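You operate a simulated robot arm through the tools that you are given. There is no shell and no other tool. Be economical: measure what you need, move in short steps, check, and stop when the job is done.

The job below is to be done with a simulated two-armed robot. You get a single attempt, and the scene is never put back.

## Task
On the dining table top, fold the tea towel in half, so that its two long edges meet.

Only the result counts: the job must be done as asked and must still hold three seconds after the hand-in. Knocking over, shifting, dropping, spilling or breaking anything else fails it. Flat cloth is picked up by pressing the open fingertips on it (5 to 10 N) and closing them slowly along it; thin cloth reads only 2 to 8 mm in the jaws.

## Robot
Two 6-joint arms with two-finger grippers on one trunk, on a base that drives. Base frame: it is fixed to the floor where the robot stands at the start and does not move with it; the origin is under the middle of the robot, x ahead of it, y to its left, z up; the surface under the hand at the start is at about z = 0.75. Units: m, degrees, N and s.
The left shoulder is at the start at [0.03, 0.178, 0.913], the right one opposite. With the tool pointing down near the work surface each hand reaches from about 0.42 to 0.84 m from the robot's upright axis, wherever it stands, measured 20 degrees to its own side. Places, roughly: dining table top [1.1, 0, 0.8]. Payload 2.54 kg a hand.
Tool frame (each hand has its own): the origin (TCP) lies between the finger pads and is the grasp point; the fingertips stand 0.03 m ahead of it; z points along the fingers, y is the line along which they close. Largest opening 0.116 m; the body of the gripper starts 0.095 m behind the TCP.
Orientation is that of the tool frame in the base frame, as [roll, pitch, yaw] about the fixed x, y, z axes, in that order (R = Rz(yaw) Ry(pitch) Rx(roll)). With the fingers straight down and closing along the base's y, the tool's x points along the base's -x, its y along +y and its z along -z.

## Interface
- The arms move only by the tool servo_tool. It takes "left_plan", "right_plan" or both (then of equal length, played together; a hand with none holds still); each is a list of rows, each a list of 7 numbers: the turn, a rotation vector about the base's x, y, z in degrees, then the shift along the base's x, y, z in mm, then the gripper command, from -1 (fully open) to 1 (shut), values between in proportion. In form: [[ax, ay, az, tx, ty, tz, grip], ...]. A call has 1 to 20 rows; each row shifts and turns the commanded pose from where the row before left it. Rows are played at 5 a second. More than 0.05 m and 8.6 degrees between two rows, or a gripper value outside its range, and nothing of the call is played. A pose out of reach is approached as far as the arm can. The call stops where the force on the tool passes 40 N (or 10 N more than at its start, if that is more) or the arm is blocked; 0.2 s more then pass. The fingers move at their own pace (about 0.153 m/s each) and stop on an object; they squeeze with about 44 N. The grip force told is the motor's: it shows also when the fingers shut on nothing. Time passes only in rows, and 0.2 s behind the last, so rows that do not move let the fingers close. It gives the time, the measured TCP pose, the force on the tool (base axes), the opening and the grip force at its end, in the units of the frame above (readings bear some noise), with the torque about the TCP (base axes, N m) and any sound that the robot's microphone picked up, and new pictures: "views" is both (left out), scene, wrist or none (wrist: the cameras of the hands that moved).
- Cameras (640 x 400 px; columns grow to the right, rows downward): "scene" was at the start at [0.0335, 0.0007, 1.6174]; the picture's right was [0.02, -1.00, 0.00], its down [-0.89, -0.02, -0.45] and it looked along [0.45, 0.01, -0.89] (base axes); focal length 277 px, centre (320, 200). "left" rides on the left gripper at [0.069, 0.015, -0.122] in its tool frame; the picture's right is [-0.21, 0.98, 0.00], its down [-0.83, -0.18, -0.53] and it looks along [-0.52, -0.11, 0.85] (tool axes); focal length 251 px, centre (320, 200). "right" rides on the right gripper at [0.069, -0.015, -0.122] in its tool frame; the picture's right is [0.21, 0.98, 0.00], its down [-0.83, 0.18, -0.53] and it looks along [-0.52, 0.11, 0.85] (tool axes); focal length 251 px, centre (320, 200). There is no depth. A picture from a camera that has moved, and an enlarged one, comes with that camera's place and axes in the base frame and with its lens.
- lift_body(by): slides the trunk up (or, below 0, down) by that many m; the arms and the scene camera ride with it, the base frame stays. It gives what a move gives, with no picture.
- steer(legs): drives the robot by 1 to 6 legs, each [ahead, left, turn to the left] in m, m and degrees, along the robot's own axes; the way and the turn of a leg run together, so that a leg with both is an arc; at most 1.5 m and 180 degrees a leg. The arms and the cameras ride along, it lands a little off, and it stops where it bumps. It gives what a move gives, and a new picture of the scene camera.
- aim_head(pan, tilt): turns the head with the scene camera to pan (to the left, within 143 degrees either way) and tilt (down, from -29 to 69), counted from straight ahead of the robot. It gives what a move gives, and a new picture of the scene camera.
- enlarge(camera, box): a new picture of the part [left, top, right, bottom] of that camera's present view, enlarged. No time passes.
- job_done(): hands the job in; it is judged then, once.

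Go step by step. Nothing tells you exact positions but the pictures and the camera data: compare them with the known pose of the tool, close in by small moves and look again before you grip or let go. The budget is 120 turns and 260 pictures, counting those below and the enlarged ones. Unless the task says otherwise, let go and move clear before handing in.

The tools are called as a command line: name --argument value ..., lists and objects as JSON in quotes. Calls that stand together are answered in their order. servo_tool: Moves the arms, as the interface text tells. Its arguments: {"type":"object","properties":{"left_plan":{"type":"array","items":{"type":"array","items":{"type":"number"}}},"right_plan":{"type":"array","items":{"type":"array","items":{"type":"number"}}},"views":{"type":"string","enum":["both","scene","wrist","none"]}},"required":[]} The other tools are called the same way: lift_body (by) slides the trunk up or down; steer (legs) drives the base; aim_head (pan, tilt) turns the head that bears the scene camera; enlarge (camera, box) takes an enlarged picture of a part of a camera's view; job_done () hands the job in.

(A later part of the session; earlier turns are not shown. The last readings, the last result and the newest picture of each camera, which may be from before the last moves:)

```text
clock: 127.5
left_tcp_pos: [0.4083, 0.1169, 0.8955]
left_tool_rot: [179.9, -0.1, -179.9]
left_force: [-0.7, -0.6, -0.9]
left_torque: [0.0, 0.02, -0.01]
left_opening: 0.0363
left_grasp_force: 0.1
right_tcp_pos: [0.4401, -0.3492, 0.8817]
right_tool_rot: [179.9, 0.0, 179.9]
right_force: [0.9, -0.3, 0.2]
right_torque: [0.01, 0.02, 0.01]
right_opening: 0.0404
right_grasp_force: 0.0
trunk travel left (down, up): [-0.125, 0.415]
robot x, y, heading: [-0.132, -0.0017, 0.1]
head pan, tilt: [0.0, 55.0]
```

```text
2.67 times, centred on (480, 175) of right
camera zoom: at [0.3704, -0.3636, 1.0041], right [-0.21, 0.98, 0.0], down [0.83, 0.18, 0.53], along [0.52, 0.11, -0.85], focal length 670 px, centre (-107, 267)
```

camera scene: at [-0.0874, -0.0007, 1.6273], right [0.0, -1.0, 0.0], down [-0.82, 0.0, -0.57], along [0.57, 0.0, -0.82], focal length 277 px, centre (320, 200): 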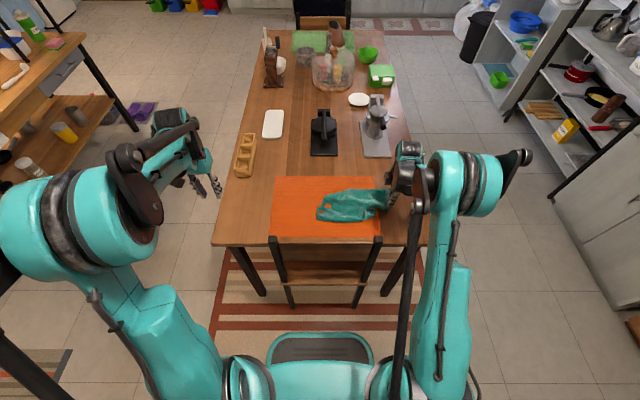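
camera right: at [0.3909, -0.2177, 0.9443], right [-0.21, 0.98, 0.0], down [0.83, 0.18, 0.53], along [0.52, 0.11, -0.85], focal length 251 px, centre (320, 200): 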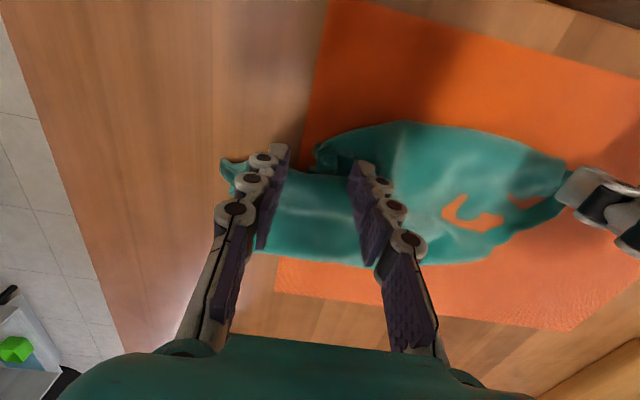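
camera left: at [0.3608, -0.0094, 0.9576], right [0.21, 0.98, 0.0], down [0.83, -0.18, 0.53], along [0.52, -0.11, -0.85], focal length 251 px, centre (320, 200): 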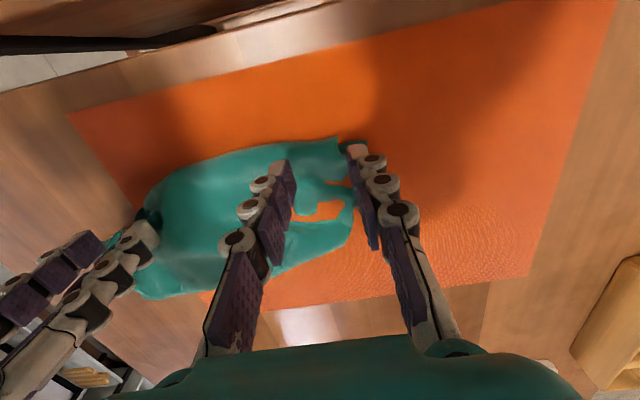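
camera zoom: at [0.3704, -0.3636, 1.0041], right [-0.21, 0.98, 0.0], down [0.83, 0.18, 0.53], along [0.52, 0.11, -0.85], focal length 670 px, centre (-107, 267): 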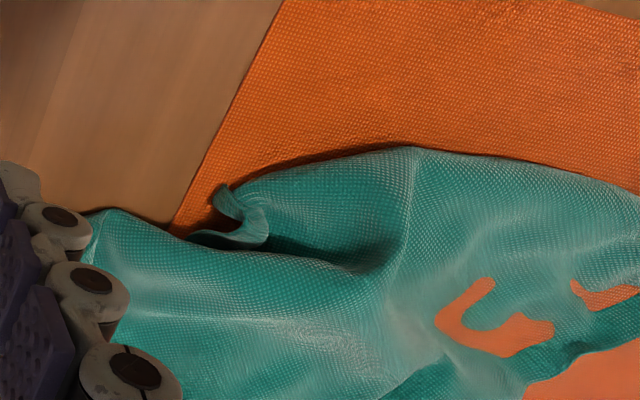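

The layering is still unclear, so I'll go back to what worked: hang it from corner A with the right hand, then take the neighbouring long-edge corner in the air with the left hand. First I'll re-grip corner A at about (0.49, -0.27).

servo_tool --right_plan '[[0, 0, 0, 17, 27, -20, 0.3], [0, 0, 0, 17, 27, -20, 0.3], [0, 0, 0, 18, 27, -20, 0.3], [0, 0, 0, 0, 0, -15, 0.3], [0, 0, 0, 0, 0, -8, 0.3]]' --left_plan '[[0, 0, 0, 0, 40, 20, -1], [0, 0, 0, 0, 40, 20, -1], [0, 0, 0, 0, 40, 20, -1], [0, 0, 0, 0, 20, 0, -1], [0, 0, 0, 0, 0, 0, -1]]' --views "wrist"

enlarge --camera "right" --box '[200, 80, 440, 230]'

```text
clock: 128.7
left_tcp_pos: [0.4085, 0.2561, 0.9557]
left_tool_rot: [180.0, 0.0, -180.0]
left_force: [0.0, -0.4, 0.4]
left_torque: [-0.03, 0.0, 0.02]
left_opening: 0.116
left_grasp_force: 0.0
right_tcp_pos: [0.4919, -0.2675, 0.7992]
right_tool_rot: [180.0, 0.0, 179.9]
right_force: [0.0, -0.7, -0.4]
right_torque: [0.0, 0.02, 0.03]
right_opening: 0.0407
right_grasp_force: 0.1
trunk travel left (down, up): [-0.125, 0.415]
robot x, y, heading: [-0.1321, 0.0016, -0.0]
head pan, tilt: [0.0, 55.0]
camera right: at [0.4223, -0.2819, 0.9216], right [-0.21, 0.98, 0.0], down [0.83, 0.18, 0.53], along [0.52, 0.11, -0.85], focal length 251 px, centre (320, 200)
camera left: at [0.3388, 0.2709, 1.0783], right [0.21, 0.98, 0.0], down [0.83, -0.18, 0.53], along [0.52, -0.11, -0.85], focal length 251 px, centre (320, 200)
```

right: 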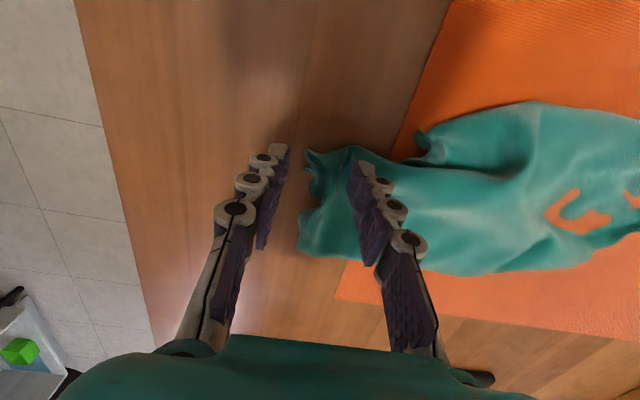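
left: 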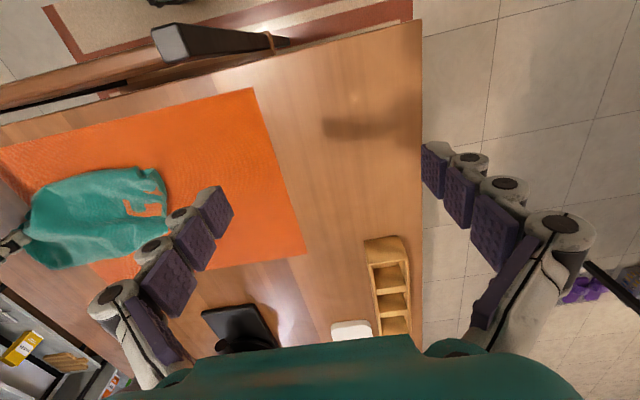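

```text
2.67 times, centred on (320, 155) of right
camera zoom: at [0.4223, -0.2819, 0.9216], right [-0.21, 0.98, 0.0], down [0.83, 0.18, 0.53], along [0.52, 0.11, -0.85], focal length 670 px, centre (320, 320)
```

zoom: 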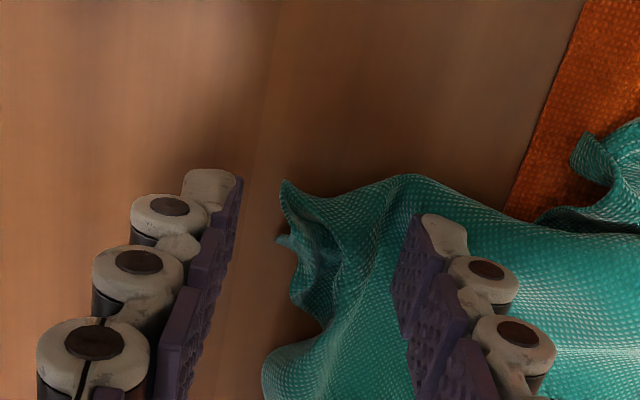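

servo_tool --right_plan '[[0, 0, 0, -4, 6, -8, 0.35], [0, 0, 0, 0, 0, -7, 0.35], [0, 0, 0, 0, 0, -2, 0.35], [0, 0, 0, 0, 0, -1.5, 0.35], [0, 0, 0, 0, 0, 0, 0.42], [0, 0, 0, 0, 0, 0, 0.48], [0, 0, 0, 0, 0, 0, 0.54], [0, 0, 0, 0, 0, 0, 0.6], [0, 0, 0, 0, 0, 0, 0.66], [0, 0, 0, 0, 0, 0, 0.72], [0, 0, 0, 0, 0, 0, 0.78], [0, 0, 0, 0, 0, 0, 0.84], [0, 0, 0, 0, 0, 0, 0.9], [0, 0, 0, 0, 0, 0, 1], [0, 0, 0, 0, 0, 0, 1], [0, 0, 0, 0, 0, 0, 1], [0, 0, 0, 0, 0, 15, 1], [0, 0, 0, 0, 0, 25, 1]]' --views "wrist"

enlarge --camera "right" --box '[200, 80, 440, 230]'

```text
clock: 132.5
left_tcp_pos: [0.4072, 0.2556, 0.9561]
left_tool_rot: [180.0, 0.0, -180.0]
left_force: [1.1, 0.7, 0.3]
left_torque: [0.01, -0.02, -0.02]
left_opening: 0.1159
left_grasp_force: 0.0
right_tcp_pos: [0.4865, -0.2614, 0.8223]
right_tool_rot: [-179.9, 0.0, -180.0]
right_force: [-0.6, -0.2, -0.1]
right_torque: [0.01, -0.04, 0.01]
right_opening: 0.0038
right_grasp_force: 33.0
trunk travel left (down, up): [-0.125, 0.415]
robot x, y, heading: [-0.1276, -0.0013, -0.0]
head pan, tilt: [0.0, 55.0]
camera right: at [0.4177, -0.276, 0.9438], right [-0.21, 0.98, 0.0], down [0.83, 0.18, 0.53], along [0.52, 0.11, -0.85], focal length 251 px, centre (320, 200)
```

right: 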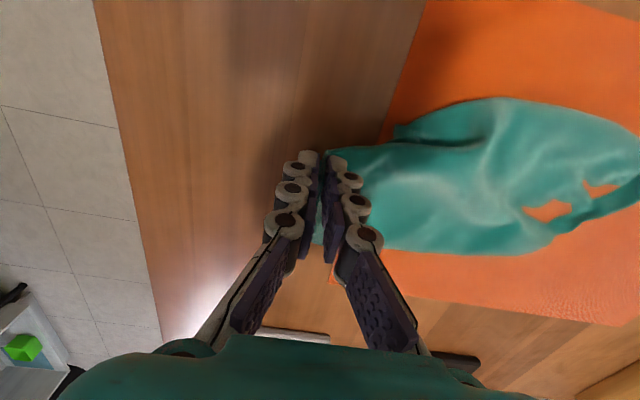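

```text
2.67 times, centred on (320, 155) of right
camera zoom: at [0.4177, -0.276, 0.9438], right [-0.21, 0.98, 0.0], down [0.83, 0.18, 0.53], along [0.52, 0.11, -0.85], focal length 670 px, centre (320, 320)
```

zoom: 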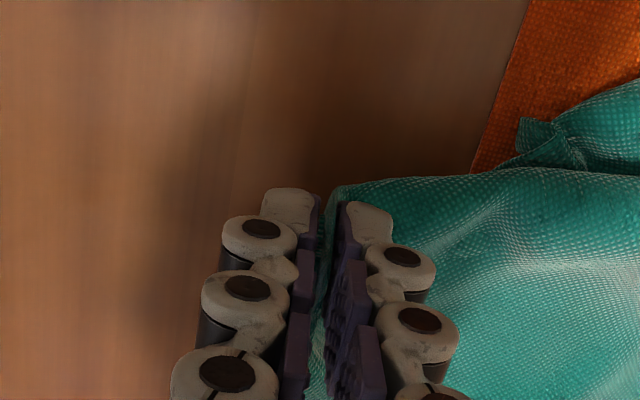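

Corner A is held. I'll lift it over the mat, raise the trunk, and look.

servo_tool --right_plan '[[0, 0, 0, 0, 10, 30, 1], [0, 0, 0, 0, 15, 30, 1], [0, 0, 0, 0, 20, 30, 1], [0, 0, 0, 0, 25, 30, 1], [0, 0, 0, 0, 25, 30, 1], [0, 0, 0, 0, 25, 30, 1], [0, 0, 0, 0, 25, 30, 1], [0, 0, 0, 0, 25, 30, 1], [0, 0, 0, 0, 25, 30, 1], [0, 0, 0, 0, 0, 20, 1]]' --views "none"

lift_body --by 0.12

servo_tool --right_plan '[[0, 0, 0, 0, 0, 0, 1], [0, 0, 0, 0, 0, 0, 1], [0, 0, 0, 0, 0, 0, 1]]' --left_plan '[[0, 0, 0, 0, 0, 0, -1], [0, 0, 0, 0, 0, 0, -1], [0, 0, 0, 0, 0, 0, -1]]'

enlarge --camera "scene" --box '[280, 130, 392, 230]'

enlarge --camera "right" --box '[200, 20, 440, 170]'

enlarge --camera "left" --box '[0, 50, 320, 300]'

```text
clock: 134.7
left_tcp_pos: [0.4076, 0.2549, 0.9564]
left_tool_rot: [179.9, 0.1, 179.9]
left_force: [-0.3, 0.7, 0.4]
left_torque: [0.05, 0.0, 0.0]
left_opening: 0.1162
left_grasp_force: 0.1
right_tcp_pos: [0.4868, -0.0665, 1.1113]
right_tool_rot: [-179.9, 0.0, 179.9]
right_force: [0.2, 0.1, 0.2]
right_torque: [-0.03, 0.0, 0.02]
right_opening: 0.004
right_grasp_force: 31.4
trunk travel left (down, up): [-0.125, 0.415]
robot x, y, heading: [-0.1323, -0.0003, -0.1]
head pan, tilt: [0.0, 55.0]
```

```text
clock: 136.2
left_tcp_pos: [0.4083, 0.2553, 1.0749]
left_tool_rot: [179.9, 0.0, 180.0]
left_force: [0.1, 0.6, -0.5]
left_torque: [-0.03, -0.01, 0.01]
left_opening: 0.116
left_grasp_force: 0.1
right_tcp_pos: [0.487, -0.066, 1.2306]
right_tool_rot: [180.0, -0.1, 180.0]
right_force: [-0.7, 1.7, -1.8]
right_torque: [0.03, -0.01, -0.03]
right_opening: 0.005
right_grasp_force: 36.3
trunk travel left (down, up): [-0.245, 0.295]
robot x, y, heading: [-0.1331, -0.0025, 0.1]
head pan, tilt: [0.0, 55.0]
```

```text
clock: 137.0
left_tcp_pos: [0.4081, 0.256, 1.0751]
left_tool_rot: [179.9, 0.0, 180.0]
left_force: [0.1, 0.2, 0.3]
left_torque: [-0.03, -0.01, 0.02]
left_opening: 0.1163
left_grasp_force: 0.0
right_tcp_pos: [0.4865, -0.0665, 1.2315]
right_tool_rot: [180.0, 0.0, 179.9]
right_force: [-0.1, 0.6, -1.1]
right_torque: [-0.17, -0.05, -0.02]
right_opening: 0.0036
right_grasp_force: 30.7
trunk travel left (down, up): [-0.245, 0.295]
robot x, y, heading: [-0.1295, -0.0009, 0.0]
head pan, tilt: [0.0, 55.0]
camera scene: at [-0.0874, -0.0008, 1.7473], right [0.0, -1.0, 0.0], down [-0.82, 0.0, -0.57], along [0.57, 0.0, -0.82], focal length 277 px, centre (320, 200)
camera right: at [0.4176, -0.081, 1.353], right [-0.21, 0.98, 0.0], down [0.83, 0.18, 0.53], along [0.52, 0.11, -0.85], focal length 251 px, centre (320, 200)
camera left: at [0.3387, 0.2704, 1.1983], right [0.21, 0.98, 0.0], down [0.83, -0.18, 0.53], along [0.52, -0.11, -0.85], focal length 251 px, centre (320, 200)
```

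scene: 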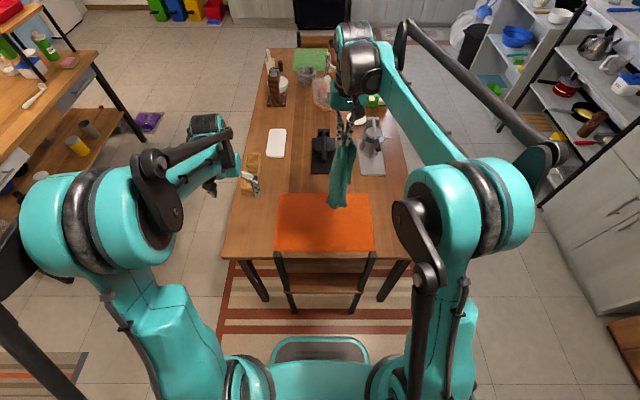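
right: 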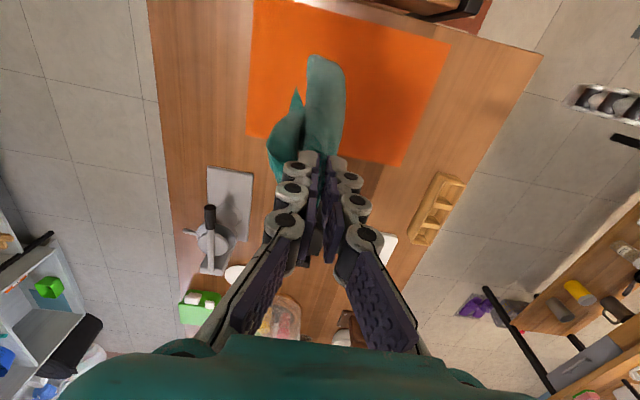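
left: 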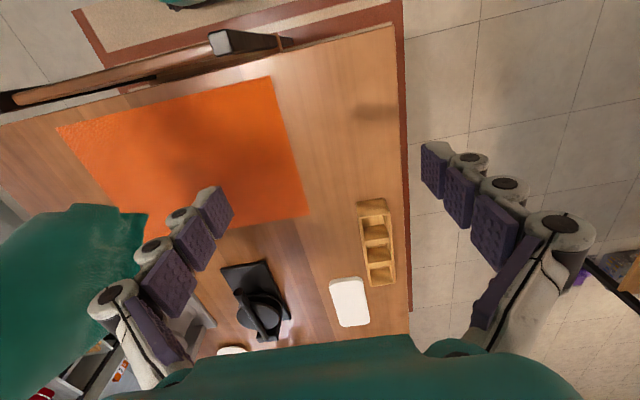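

```text
4.00 times, centred on (336, 180) of scene
camera zoom: at [-0.0874, -0.0008, 1.7473], right [0.0, -1.0, 0.0], down [-0.82, 0.0, -0.57], along [0.57, 0.0, -0.82], focal length 1108 px, centre (256, 280)
```

zoom: 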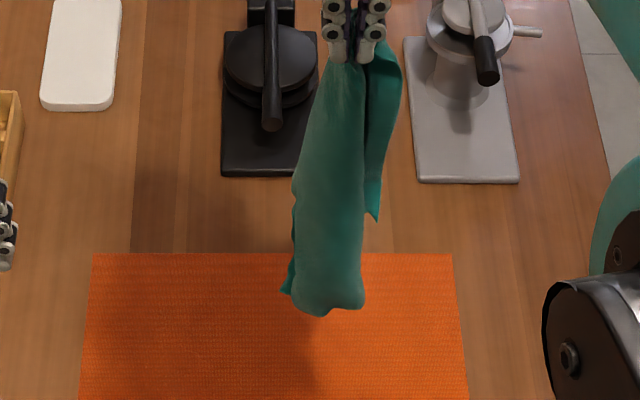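

```text
2.67 times, centred on (320, 95) of right
camera zoom: at [0.4176, -0.081, 1.353], right [-0.21, 0.98, 0.0], down [0.83, 0.18, 0.53], along [0.52, 0.11, -0.85], focal length 670 px, centre (320, 480)
```

zoom: 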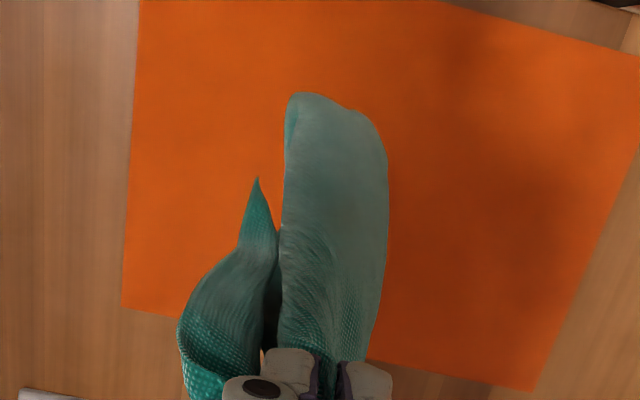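

```text
1.60 times, centred on (160, 175) of left
camera zoom: at [0.3387, 0.2704, 1.1983], right [0.21, 0.98, 0.0], down [0.83, -0.18, 0.53], along [0.52, -0.11, -0.85], focal length 402 px, centre (576, 240)
```

zoom: 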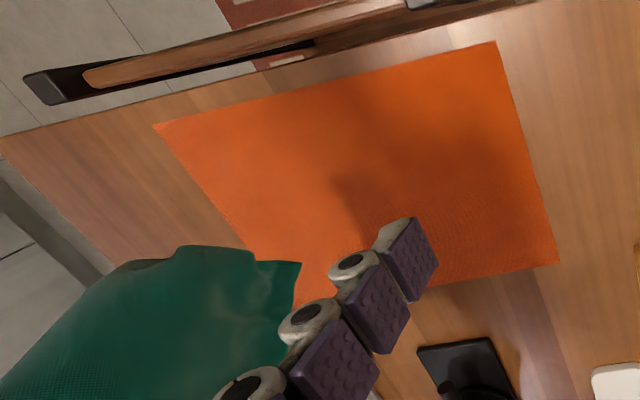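

Corner P2, the long-edge neighbour, triangulates to about (0.498, -0.028, 0.890) and points to the left. I'll turn the open left hand to point right and down, closing along x, to take it in the air.

servo_tool --left_plan '[[0, 0, 8, 5, 0, -5, -1], [0, 0, 8, 5, 0, -5, -1], [0, 0, 8, 5, 0, -5, -1], [0, 0, 8, 5, 0, -5, -1], [0, 0, 8, 5, 0, -5, -1], [0, 0, 8, 5, 0, -5, -1], [0, 0, 8, 5, 0, -5, -1], [0, 0, 8, 5, 0, -5, -1], [0, 0, 8, 5, 0, -5, -1], [0, 0, 8, 5, 0, -5, -1], [0, 0, 8, 5, 0, -5, -1], [-8, 0, 0, 5, 0, -5, -1], [-8, 0, 0, 5, 0, -5, -1], [-8, 0, 0, 5, 0, -5, -1], [-8, 0, 0, 5, 0, -5, -1], [-8, 0, 0, 5, 0, -5, -1], [-8, 0, 0, 5, 0, -5, -1], [-8, 0, 0, 5, 0, -5, -1]]'

```text
clock: 140.8
left_tcp_pos: [0.4989, 0.2554, 0.9858]
left_tool_rot: [-177.1, -56.1, -93.7]
left_force: [-0.5, 0.0, -0.4]
left_torque: [-0.01, 0.0, -0.05]
left_opening: 0.1158
left_grasp_force: 0.0
right_tcp_pos: [0.4885, -0.0665, 1.2312]
right_tool_rot: [-179.8, -0.1, -180.0]
right_force: [-0.4, -1.6, 1.4]
right_torque: [0.05, 0.1, -0.03]
right_opening: 0.0023
right_grasp_force: 30.0
trunk travel left (down, up): [-0.245, 0.295]
robot x, y, heading: [-0.1326, -0.0015, 0.4]
head pan, tilt: [0.0, 55.0]
camera scene: at [-0.0863, 0.0003, 1.7472], right [0.0, -1.0, 0.0], down [-0.82, 0.0, -0.57], along [0.57, 0.0, -0.82], focal length 277 px, centre (320, 200)
camera left: at [0.4808, 0.3188, 1.1111], right [-0.97, 0.14, -0.21], down [0.21, 0.9, -0.38], along [0.13, -0.41, -0.9], focal length 251 px, centre (320, 200)
```

scene: 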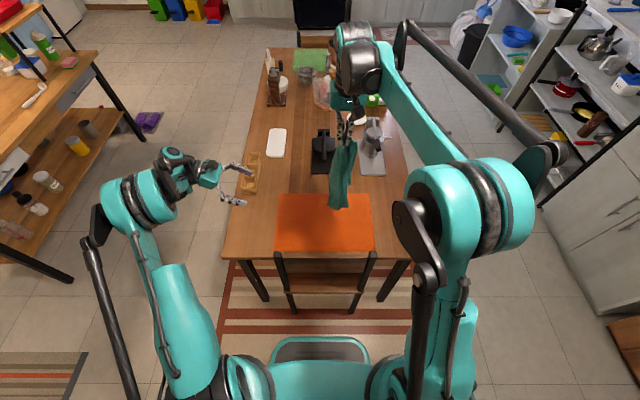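
left: 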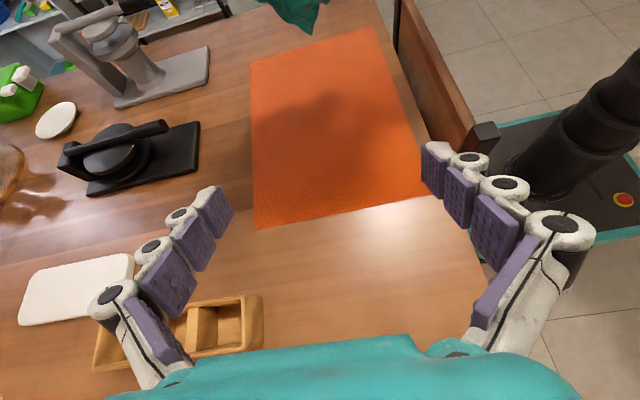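

The orientation works, and the left camera confirms P2 near (0.49, -0.028, 0.892). I'll approach in two stages.

servo_tool --left_plan '[[0, 0, 0, -1, -35, -10, -1], [0, 0, 0, -1, -35, -10, -1], [0, 0, 0, -1, -35, -10, -1], [0, 0, 0, -1, -35, -10, -1], [0, 0, 0, -1, -35, -10, -1], [0, 0, 0, -1, -25, -10, -1]]'

enlarge --camera "left" --box '[200, 0, 440, 150]'

enlarge --camera "scene" --box '[280, 130, 392, 230]'

```text
clock: 142.2
left_tcp_pos: [0.4932, 0.0543, 0.9257]
left_tool_rot: [-177.2, -55.8, -93.6]
left_force: [0.1, -0.2, 0.0]
left_torque: [0.0, -0.02, -0.04]
left_opening: 0.116
left_grasp_force: 0.1
right_tcp_pos: [0.4876, -0.0669, 1.2301]
right_tool_rot: [180.0, 0.0, 180.0]
right_force: [0.4, -0.9, 0.6]
right_torque: [0.09, 0.0, -0.01]
right_opening: 0.0032
right_grasp_force: 34.4
trunk travel left (down, up): [-0.245, 0.295]
robot x, y, heading: [-0.1288, 0.0006, 0.1]
head pan, tilt: [0.0, 55.0]
camera scene: at [-0.087, -0.0013, 1.7472], right [0.0, -1.0, 0.0], down [-0.82, 0.0, -0.57], along [0.57, 0.0, -0.82], focal length 277 px, centre (320, 200)
camera left: at [0.4745, 0.1177, 1.0515], right [-0.97, 0.14, -0.2], down [0.21, 0.9, -0.38], along [0.13, -0.41, -0.9], focal length 251 px, centre (320, 200)
```

scene: 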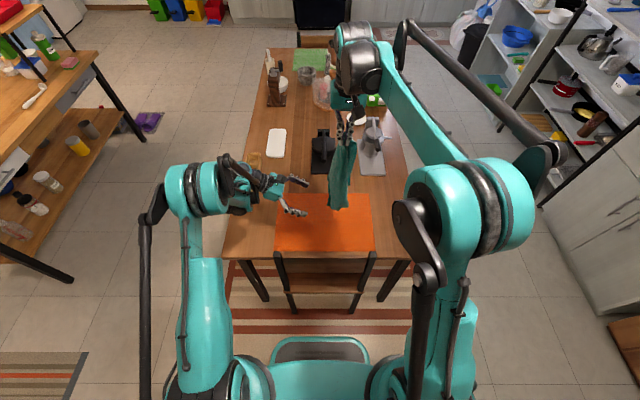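
left: 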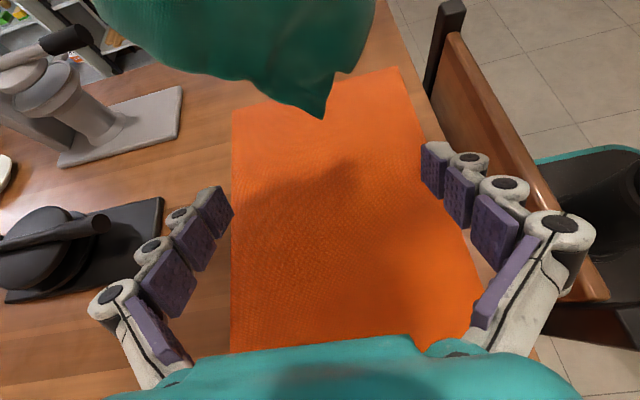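

```text
2.67 times, centred on (320, 75) of left
camera zoom: at [0.4745, 0.1177, 1.0515], right [-0.97, 0.14, -0.2], down [0.21, 0.9, -0.38], along [0.13, -0.41, -0.9], focal length 670 px, centre (320, 533)
```

zoom: 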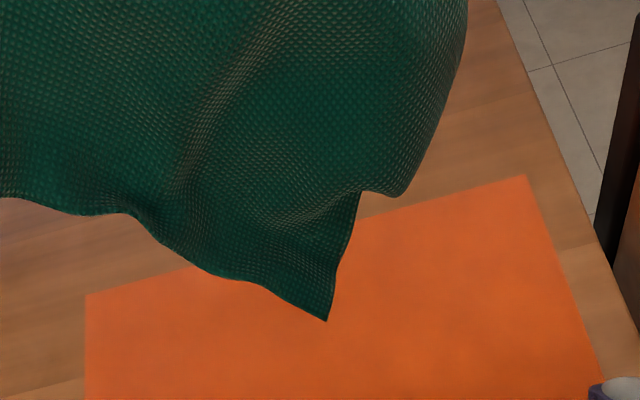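

```text
4.00 times, centred on (336, 180) of scene
camera zoom: at [-0.087, -0.0013, 1.7472], right [0.0, -1.0, 0.0], down [-0.82, 0.0, -0.57], along [0.57, 0.0, -0.82], focal length 1108 px, centre (256, 280)
```

zoom: 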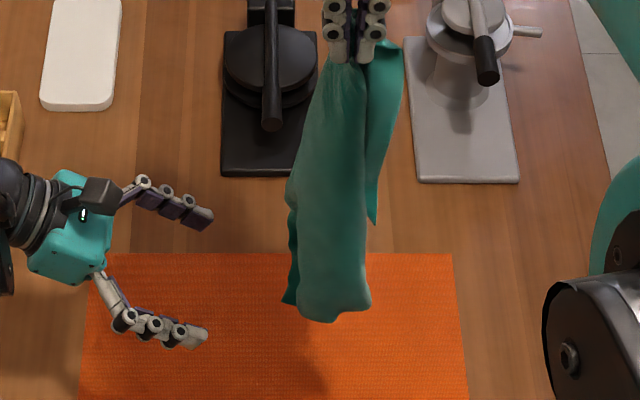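

The sheet faces the left hand with the tip at about (0.487, -0.028, 0.888). I'll straddle the tip with the open fingers and close on it.

servo_tool --left_plan '[[0, 0, 0, 0, -28, -10, -1], [0, 0, 0, 0, -28, -9, -1], [0, 0, 0, 0, -28, -8, -1], [0, 0, 0, 0, 0, 0, -1]]' --views "wrist"

enlarge --camera "scene" --box '[280, 130, 392, 230]'

```text
clock: 143.2
left_tcp_pos: [0.4917, -0.0281, 0.897]
left_tool_rot: [-177.1, -56.0, -93.7]
left_force: [-0.2, 0.4, 0.5]
left_torque: [0.03, -0.02, 0.0]
left_opening: 0.1163
left_grasp_force: 0.1
right_tcp_pos: [0.4876, -0.0658, 1.2311]
right_tool_rot: [-179.9, 0.0, 180.0]
right_force: [0.5, 1.0, -1.7]
right_torque: [-0.07, -0.03, 0.02]
right_opening: 0.005
right_grasp_force: 32.6
trunk travel left (down, up): [-0.245, 0.295]
robot x, y, heading: [-0.1263, 0.0029, -0.0]
head pan, tilt: [0.0, 55.0]
camera left: at [0.4738, 0.0348, 1.0242], right [-0.97, 0.14, -0.21], down [0.21, 0.9, -0.38], along [0.13, -0.41, -0.9], focal length 251 px, centre (320, 200)
```

left: 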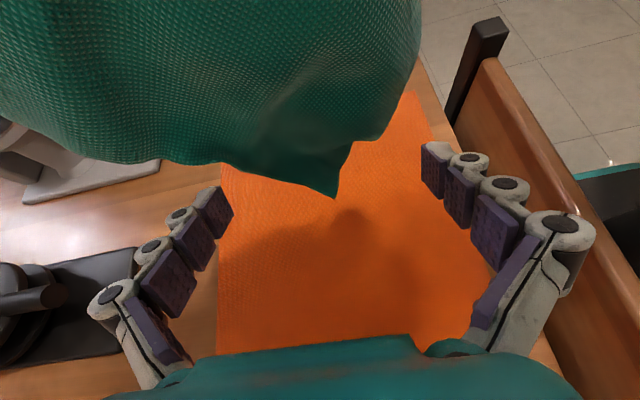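

```text
4.00 times, centred on (336, 180) of scene
camera zoom: at [-0.0875, 0.0002, 1.7473], right [0.0, -1.0, 0.0], down [-0.82, 0.0, -0.57], along [0.57, 0.0, -0.82], focal length 1108 px, centre (256, 280)
```

zoom: 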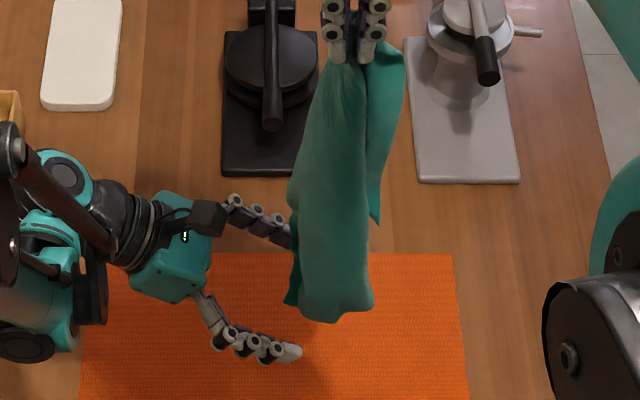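

The tip sits right at the grasp point. I'll go 10 mm deeper into the cloth and close.

servo_tool --left_plan '[[0, 0, 0, -3, -7, 5, -1], [0, 0, 0, -2, -5, 4, -1], [0, 0, 0, 0, 0, 0, -0.6], [0, 0, 0, 0, 0, 0, -0.2], [0, 0, 0, 0, 0, 0, 0.2], [0, 0, 0, 0, 0, 0, 0.6], [0, 0, 0, 0, 0, 0, 1], [0, 0, 0, 0, 0, 0, 1], [0, 0, 0, 0, 0, 0, 1]]' --views "wrist"

enlarge --camera "left" --box '[200, 70, 440, 220]'

```text
clock: 145.2
left_tcp_pos: [0.4868, -0.0403, 0.9074]
left_tool_rot: [-177.1, -55.9, -93.5]
left_force: [0.6, -1.1, -2.1]
left_torque: [-0.02, 0.02, 0.0]
left_opening: 0.0024
left_grasp_force: 35.2
right_tcp_pos: [0.4874, -0.0668, 1.2298]
right_tool_rot: [-180.0, 0.0, 180.0]
right_force: [1.5, 0.5, -0.6]
right_torque: [0.41, 0.02, 0.0]
right_opening: 0.004
right_grasp_force: 35.7
trunk travel left (down, up): [-0.245, 0.295]
robot x, y, heading: [-0.1337, 0.0008, 0.2]
head pan, tilt: [0.0, 55.0]
camera left: at [0.4694, 0.0226, 1.0334], right [-0.97, 0.14, -0.21], down [0.21, 0.9, -0.38], along [0.13, -0.41, -0.9], focal length 251 px, centre (320, 200)
```

left: 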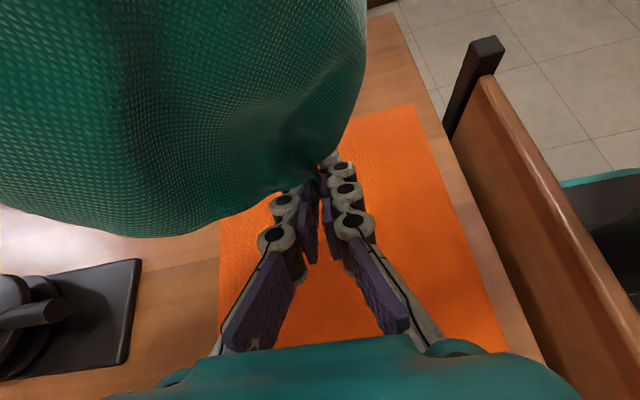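

```text
2.67 times, centred on (320, 145) of left
camera zoom: at [0.4694, 0.0226, 1.0334], right [-0.97, 0.14, -0.21], down [0.21, 0.9, -0.38], along [0.13, -0.41, -0.9], focal length 670 px, centre (320, 347)
```

zoom: 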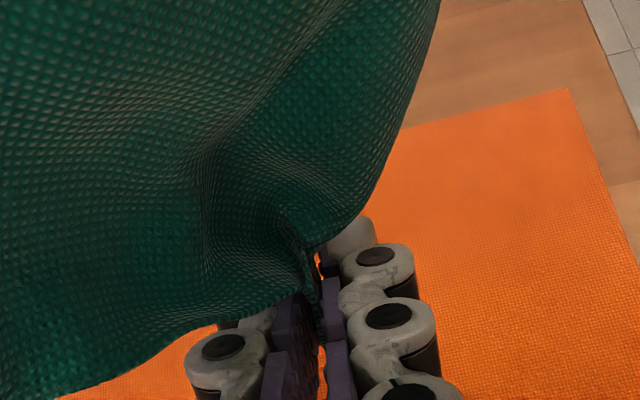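

P2 is held, so both hands now hold the two ends of one long edge. I'll bring the edge level and stretched between the hands.

servo_tool --left_plan '[[0, 0, 0, 0, 18, 30, 1], [0, 0, 0, 0, 18, 30, 1], [0, 0, 0, 0, 18, 30, 1], [0, 0, 0, 0, 18, 30, 1], [0, 0, 0, 0, 18, 30, 1], [0, 0, 0, 0, 18, 30, 1], [0, 0, 0, 0, 18, 30, 1], [0, 0, 0, 0, 18, 30, 1], [0, 0, 0, 0, 0, 0, 1]]' --right_plan '[[0, 0, 0, 0, -13, -10, 1], [0, 0, 0, 0, -13, -10, 1], [0, 0, 0, 0, -13, -10, 1], [0, 0, 0, 0, -13, -10, 1], [0, 0, 0, 0, -13, -10, 1], [0, 0, 0, 0, -13, -10, 1], [0, 0, 0, 0, -13, -10, 1], [0, 0, 0, 0, -13, -10, 1], [0, 0, 0, 0, 0, 0, 1]]'

enlarge --camera "scene" --box '[260, 110, 400, 220]'

```text
clock: 147.2
left_tcp_pos: [0.4877, 0.1035, 1.1481]
left_tool_rot: [-177.2, -56.0, -93.6]
left_force: [-0.8, -2.2, -1.8]
left_torque: [0.03, 0.02, -0.04]
left_opening: 0.0012
left_grasp_force: 29.0
right_tcp_pos: [0.4877, -0.17, 1.1501]
right_tool_rot: [-179.9, 0.0, 180.0]
right_force: [0.2, -1.6, 3.0]
right_torque: [-0.19, -0.01, -0.03]
right_opening: 0.0021
right_grasp_force: 31.6
trunk travel left (down, up): [-0.245, 0.295]
robot x, y, heading: [-0.1296, 0.0014, 0.1]
head pan, tilt: [0.0, 55.0]
camera scene: at [-0.0869, -0.0005, 1.7472], right [0.0, -1.0, 0.0], down [-0.82, 0.0, -0.57], along [0.57, 0.0, -0.82], focal length 277 px, centre (320, 200)
camera right: at [0.418, -0.185, 1.2724], right [-0.21, 0.98, 0.0], down [0.83, 0.18, 0.53], along [0.52, 0.11, -0.85], focal length 251 px, centre (320, 200)
camera left: at [0.4699, 0.1671, 1.274], right [-0.97, 0.14, -0.21], down [0.21, 0.9, -0.38], along [0.13, -0.41, -0.9], focal length 251 px, centre (320, 200)
```

scene: 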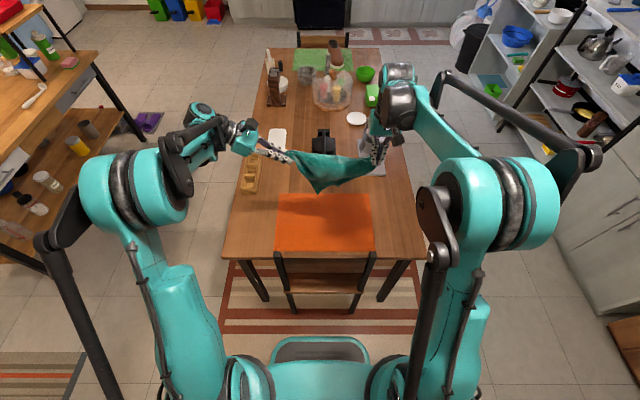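
right: 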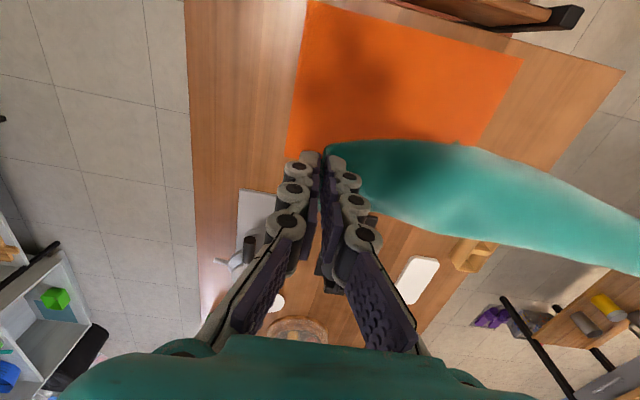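
left: 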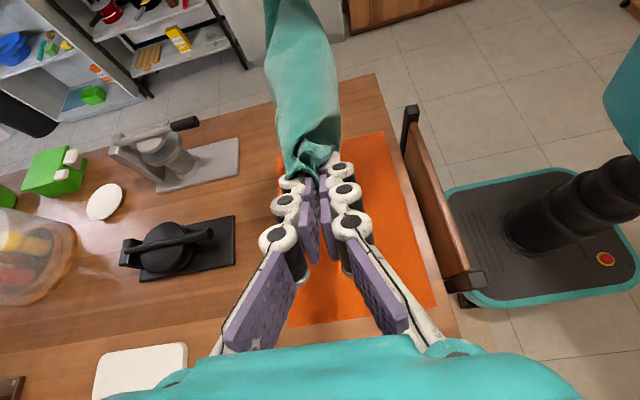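

```text
3.64 times, centred on (330, 165) of scene
camera zoom: at [-0.0869, -0.0005, 1.7472], right [0.0, -1.0, 0.0], down [-0.82, 0.0, -0.57], along [0.57, 0.0, -0.82], focal length 1007 px, centre (284, 327)
```

zoom: 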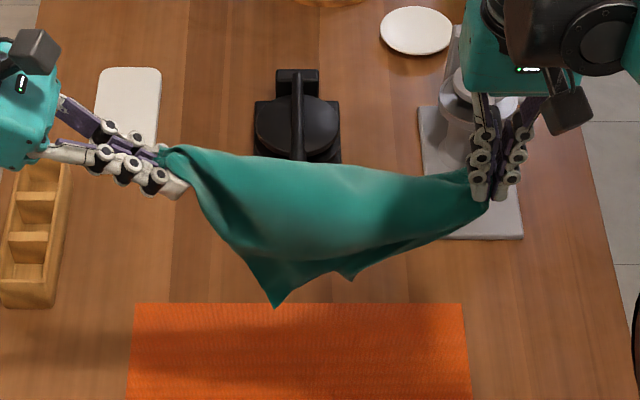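

The towel is suspended between the hands. I'll stretch slightly to test whether this edge is taut.

servo_tool --left_plan '[[0, 0, 0, 0, 6, 0, 1], [0, 0, 0, 0, 6, 0, 1], [0, 0, 0, 0, 0, 0, 1]]' --right_plan '[[0, 0, 0, 0, -6, 0, 1], [0, 0, 0, 0, -6, 0, 1], [0, 0, 0, 0, 0, 0, 1]]' --views "none"

aim_head --pan 0 --tilt 35

enlarge --camera "scene" --box '[240, 180, 400, 320]'

```text
clock: 148.0
left_tcp_pos: [0.4866, 0.1156, 1.1492]
left_tool_rot: [-177.1, -55.9, -93.6]
left_force: [0.4, -3.0, -0.8]
left_torque: [-0.03, -0.01, 0.0]
left_opening: 0.0007
left_grasp_force: 28.8
right_tcp_pos: [0.4877, -0.1817, 1.1504]
right_tool_rot: [180.0, 0.0, 180.0]
right_force: [1.2, 0.1, -1.2]
right_torque: [0.07, 0.03, -0.01]
right_opening: 0.0054
right_grasp_force: 37.2
trunk travel left (down, up): [-0.245, 0.295]
robot x, y, heading: [-0.131, -0.0015, 0.0]
head pan, tilt: [0.0, 55.0]
```

```text
clock: 148.8
left_tcp_pos: [0.4877, 0.1163, 1.147]
left_tool_rot: [-177.1, -55.9, -93.5]
left_force: [0.3, 0.8, -0.2]
left_torque: [0.05, 0.01, 0.01]
left_opening: 0.0013
left_grasp_force: 29.6
right_tcp_pos: [0.4875, -0.1818, 1.151]
right_tool_rot: [-180.0, 0.0, -179.9]
right_force: [-0.8, -0.1, -1.8]
right_torque: [-0.02, -0.02, 0.02]
right_opening: 0.0035
right_grasp_force: 29.9
trunk travel left (down, up): [-0.245, 0.295]
robot x, y, heading: [-0.1328, -0.0012, 0.2]
head pan, tilt: [0.0, 35.0]
camera scene: at [-0.0713, -0.0007, 1.7754], right [0.0, -1.0, 0.0], down [-0.57, 0.0, -0.82], along [0.82, 0.0, -0.57], focal length 277 px, centre (320, 200)
```

scene: 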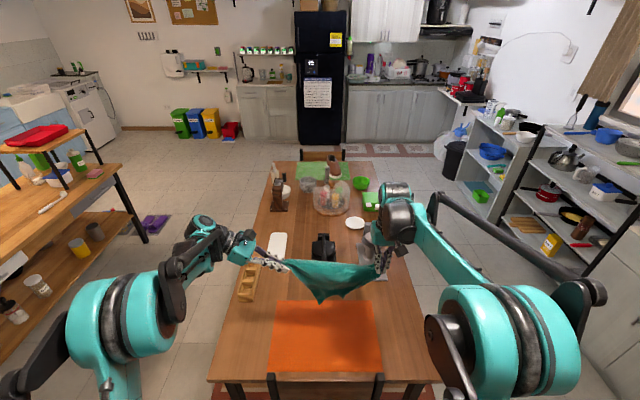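

```text
2.86 times, centred on (320, 250) of scene
camera zoom: at [-0.0713, -0.0007, 1.7754], right [0.0, -1.0, 0.0], down [-0.57, 0.0, -0.82], along [0.82, 0.0, -0.57], focal length 792 px, centre (320, 57)
```

zoom: 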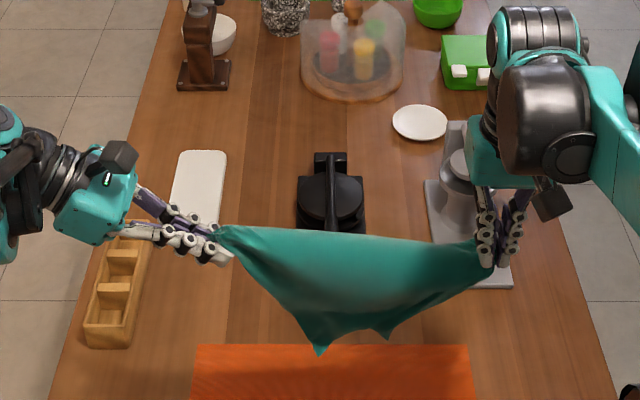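

I need to understand which points I'm holding, so I'll look from both wrist cameras.

servo_tool --left_plan '[[0, 0, 0, 0, 0, 0, 1]]' --right_plan '[[0, 0, 0, 0, 0, 0, 1]]' --views "wrist"

enlarge --camera "right" --box '[300, 100, 640, 300]'

enlarge --camera "left" --box '[200, 0, 440, 200]'

enlarge --camera "scene" --box '[280, 250, 390, 310]'

```text
clock: 149.2
left_tcp_pos: [0.4873, 0.1151, 1.1485]
left_tool_rot: [-177.1, -55.8, -93.7]
left_force: [-0.3, -0.3, 0.1]
left_torque: [0.01, 0.0, 0.04]
left_opening: 0.0023
left_grasp_force: 35.2
right_tcp_pos: [0.4862, -0.1807, 1.1511]
right_tool_rot: [-180.0, 0.1, -179.9]
right_force: [0.0, -0.1, -2.1]
right_torque: [-0.02, -0.02, -0.02]
right_opening: 0.0052
right_grasp_force: 34.4
trunk travel left (down, up): [-0.245, 0.295]
robot x, y, heading: [-0.1308, -0.0018, -0.1]
head pan, tilt: [0.0, 35.0]
camera right: at [0.4175, -0.1966, 1.2727], right [-0.21, 0.98, 0.0], down [0.83, 0.18, 0.53], along [0.52, 0.11, -0.85], focal length 251 px, centre (320, 200)
camera left: at [0.4699, 0.1788, 1.2735], right [-0.97, 0.14, -0.21], down [0.21, 0.9, -0.38], along [0.13, -0.41, -0.9], focal length 251 px, centre (320, 200)
```

right: 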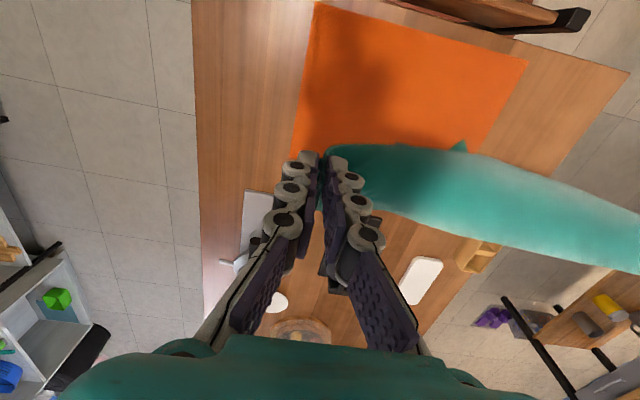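
left: 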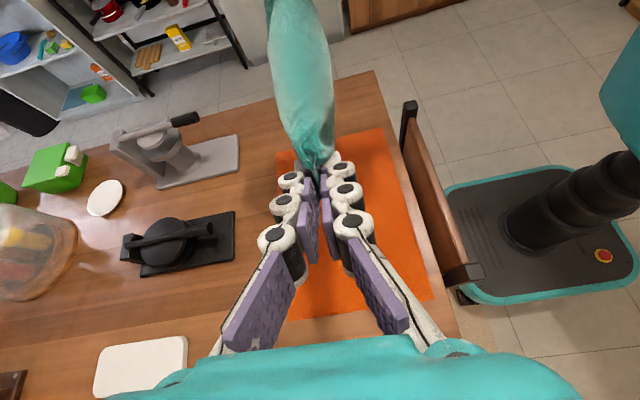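

```text
1.88 times, centred on (470, 200) of right
camera zoom: at [0.4175, -0.1966, 1.2727], right [-0.21, 0.98, 0.0], down [0.83, 0.18, 0.53], along [0.52, 0.11, -0.85], focal length 473 px, centre (38, 200)
```

zoom: 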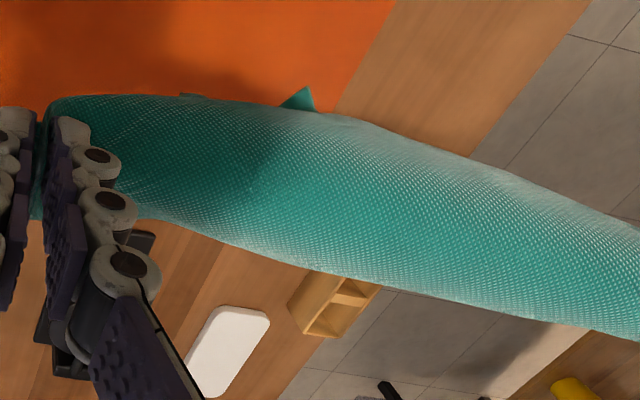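

```text
2.00 times, centred on (320, 100) of left
camera zoom: at [0.4699, 0.1788, 1.2735], right [-0.97, 0.14, -0.21], down [0.21, 0.9, -0.38], along [0.13, -0.41, -0.9], focal length 503 px, centre (320, 400)
```

zoom: 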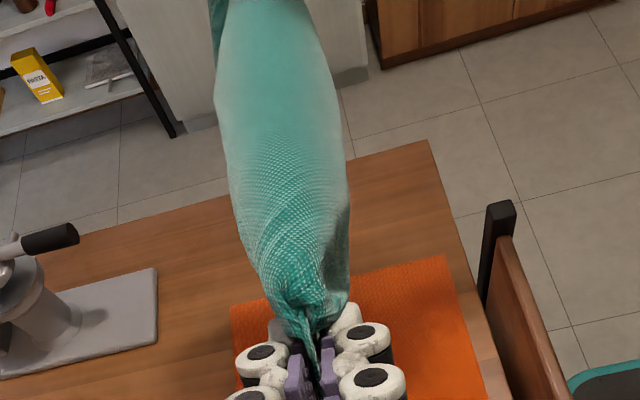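

```text
5.82 times, centred on (335, 280) of scene
camera zoom: at [-0.0714, -0.0007, 1.7755], right [0.0, -1.0, 0.0], down [-0.57, 0.0, -0.82], along [0.82, 0.0, -0.57], focal length 1612 px, centre (233, -266)
```

zoom: 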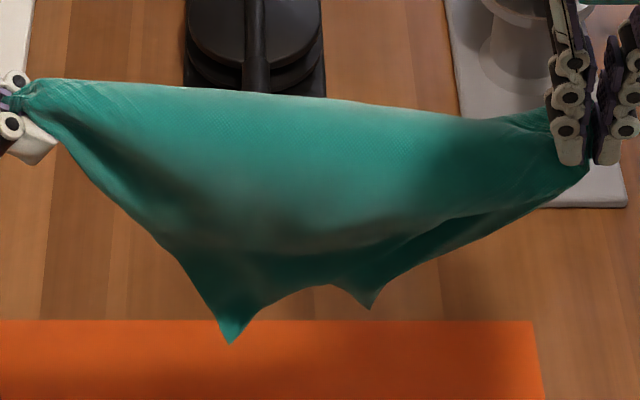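

From triangulation I'm holding two opposite corners, with the other two hanging at T1 ≈ (0.484, 0.00, 0.967) in front and T2 ≈ (0.498, -0.08, 0.978) behind. I'll lay this down as a flat triangle with the crease far and tips near, so every corner is exposed, then re-grip a true long edge.

lift_body --by -0.12

servo_tool --left_plan '[[0, 0, 0, -15, 0, -25, 1], [0, 0, 0, -15, 0, -25, 1], [0, 0, 0, 0, 0, -25, 1], [0, 0, 0, 0, 0, -15, 1], [0, 0, 0, 20, 0, -3, 1], [0, 0, 0, 25, 0, -5, 1], [0, 0, 0, 25, 0, -8, 1], [0, 0, 0, 25, 0, -12, 1], [0, 0, 0, 22, 0, -18, 1], [0, 0, 0, 18, 0, -22, 1], [0, 0, 0, 15, 0, -25, 1], [0, 0, 0, 10, 0, -25, 1], [0, 0, 0, 5, 0, -25, 1]]' --right_plan '[[0, 0, 0, -15, 0, -25, 1], [0, 0, 0, -15, 0, -25, 1], [0, 0, 0, 0, 0, -25, 1], [0, 0, 0, 0, 0, -15, 1], [0, 0, 0, 20, 0, -3, 1], [0, 0, 0, 25, 0, -5, 1], [0, 0, 0, 25, 0, -8, 1], [0, 0, 0, 25, 0, -12, 1], [0, 0, 0, 22, 0, -18, 1], [0, 0, 0, 18, 0, -22, 1], [0, 0, 0, 15, 0, -25, 1], [0, 0, 0, 10, 0, -25, 1], [0, 0, 0, 5, 0, -25, 1]]' --views "none"

aim_head --pan 0 --tilt 55

enlarge --camera "scene" --box '[250, 130, 410, 240]'

```text
clock: 150.7
left_tcp_pos: [0.4878, 0.1157, 1.0276]
left_tool_rot: [-177.1, -55.9, -93.6]
left_force: [-0.7, 0.8, 1.9]
left_torque: [0.0, 0.03, 0.02]
left_opening: 0.001
left_grasp_force: 31.6
right_tcp_pos: [0.4882, -0.1818, 1.0309]
right_tool_rot: [-180.0, 0.0, 180.0]
right_force: [0.3, -0.1, -1.3]
right_torque: [-0.01, -0.01, -0.03]
right_opening: 0.0045
right_grasp_force: 30.9
trunk travel left (down, up): [-0.125, 0.415]
robot x, y, heading: [-0.1298, -0.0005, 0.1]
head pan, tilt: [0.0, 35.0]
```

```text
clock: 153.5
left_tcp_pos: [0.614, 0.1125, 0.8001]
left_tool_rot: [-177.1, -55.8, -93.5]
left_force: [0.6, -0.5, -0.5]
left_torque: [0.01, -0.01, -0.01]
left_opening: 0.0025
left_grasp_force: 29.8
left hand out of reach, approached as far as the arm can: row 13
right_tcp_pos: [0.6227, -0.1826, 0.7965]
right_tool_rot: [179.9, 0.0, -180.0]
right_force: [0.9, 0.0, -1.7]
right_torque: [0.04, 0.0, -0.01]
right_opening: 0.0029
right_grasp_force: 30.4
trunk travel left (down, up): [-0.125, 0.415]
robot x, y, heading: [-0.1317, 0.0006, -0.1]
head pan, tilt: [0.0, 35.0]
```

```text
clock: 154.3
left_tcp_pos: [0.6133, 0.1142, 0.8012]
left_tool_rot: [-176.9, -55.8, -93.4]
left_force: [0.1, -1.1, -1.1]
left_torque: [-0.02, 0.01, 0.02]
left_opening: 0.003
left_grasp_force: 30.7
right_tcp_pos: [0.622, -0.1826, 0.7987]
right_tool_rot: [180.0, 0.0, -180.0]
right_force: [0.3, 1.8, 1.0]
right_torque: [0.04, -0.06, 0.03]
right_opening: 0.0028
right_grasp_force: 28.3
trunk travel left (down, up): [-0.125, 0.415]
robot x, y, heading: [-0.1285, -0.0005, 0.2]
head pan, tilt: [0.0, 55.0]
camera scene: at [-0.0872, -0.0007, 1.6273], right [0.0, -1.0, 0.0], down [-0.82, 0.0, -0.57], along [0.57, 0.0, -0.82], focal length 277 px, centre (320, 200)
```

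scene: 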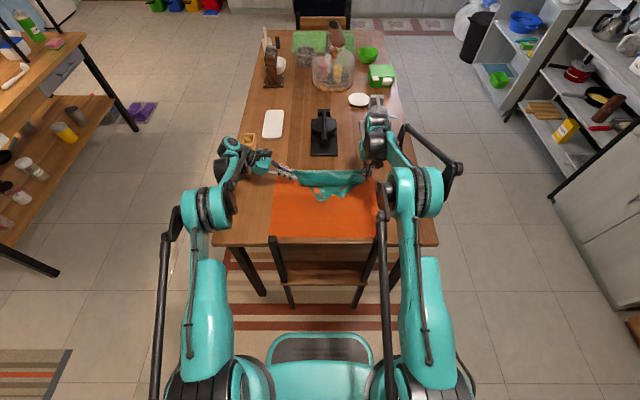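

```text
3.64 times, centred on (330, 185) of scene
camera zoom: at [-0.0872, -0.0007, 1.6273], right [0.0, -1.0, 0.0], down [-0.82, 0.0, -0.57], along [0.57, 0.0, -0.82], focal length 1007 px, centre (284, 254)
```

zoom: 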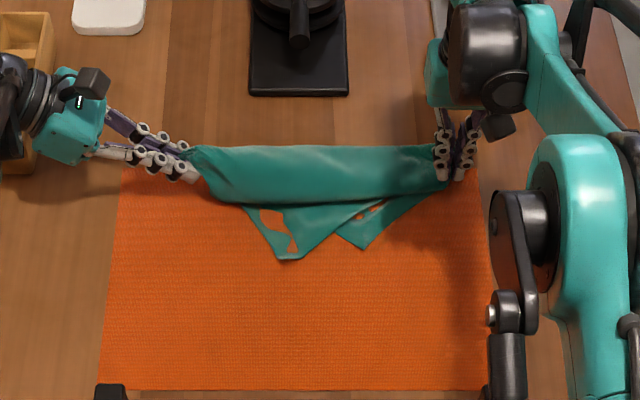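

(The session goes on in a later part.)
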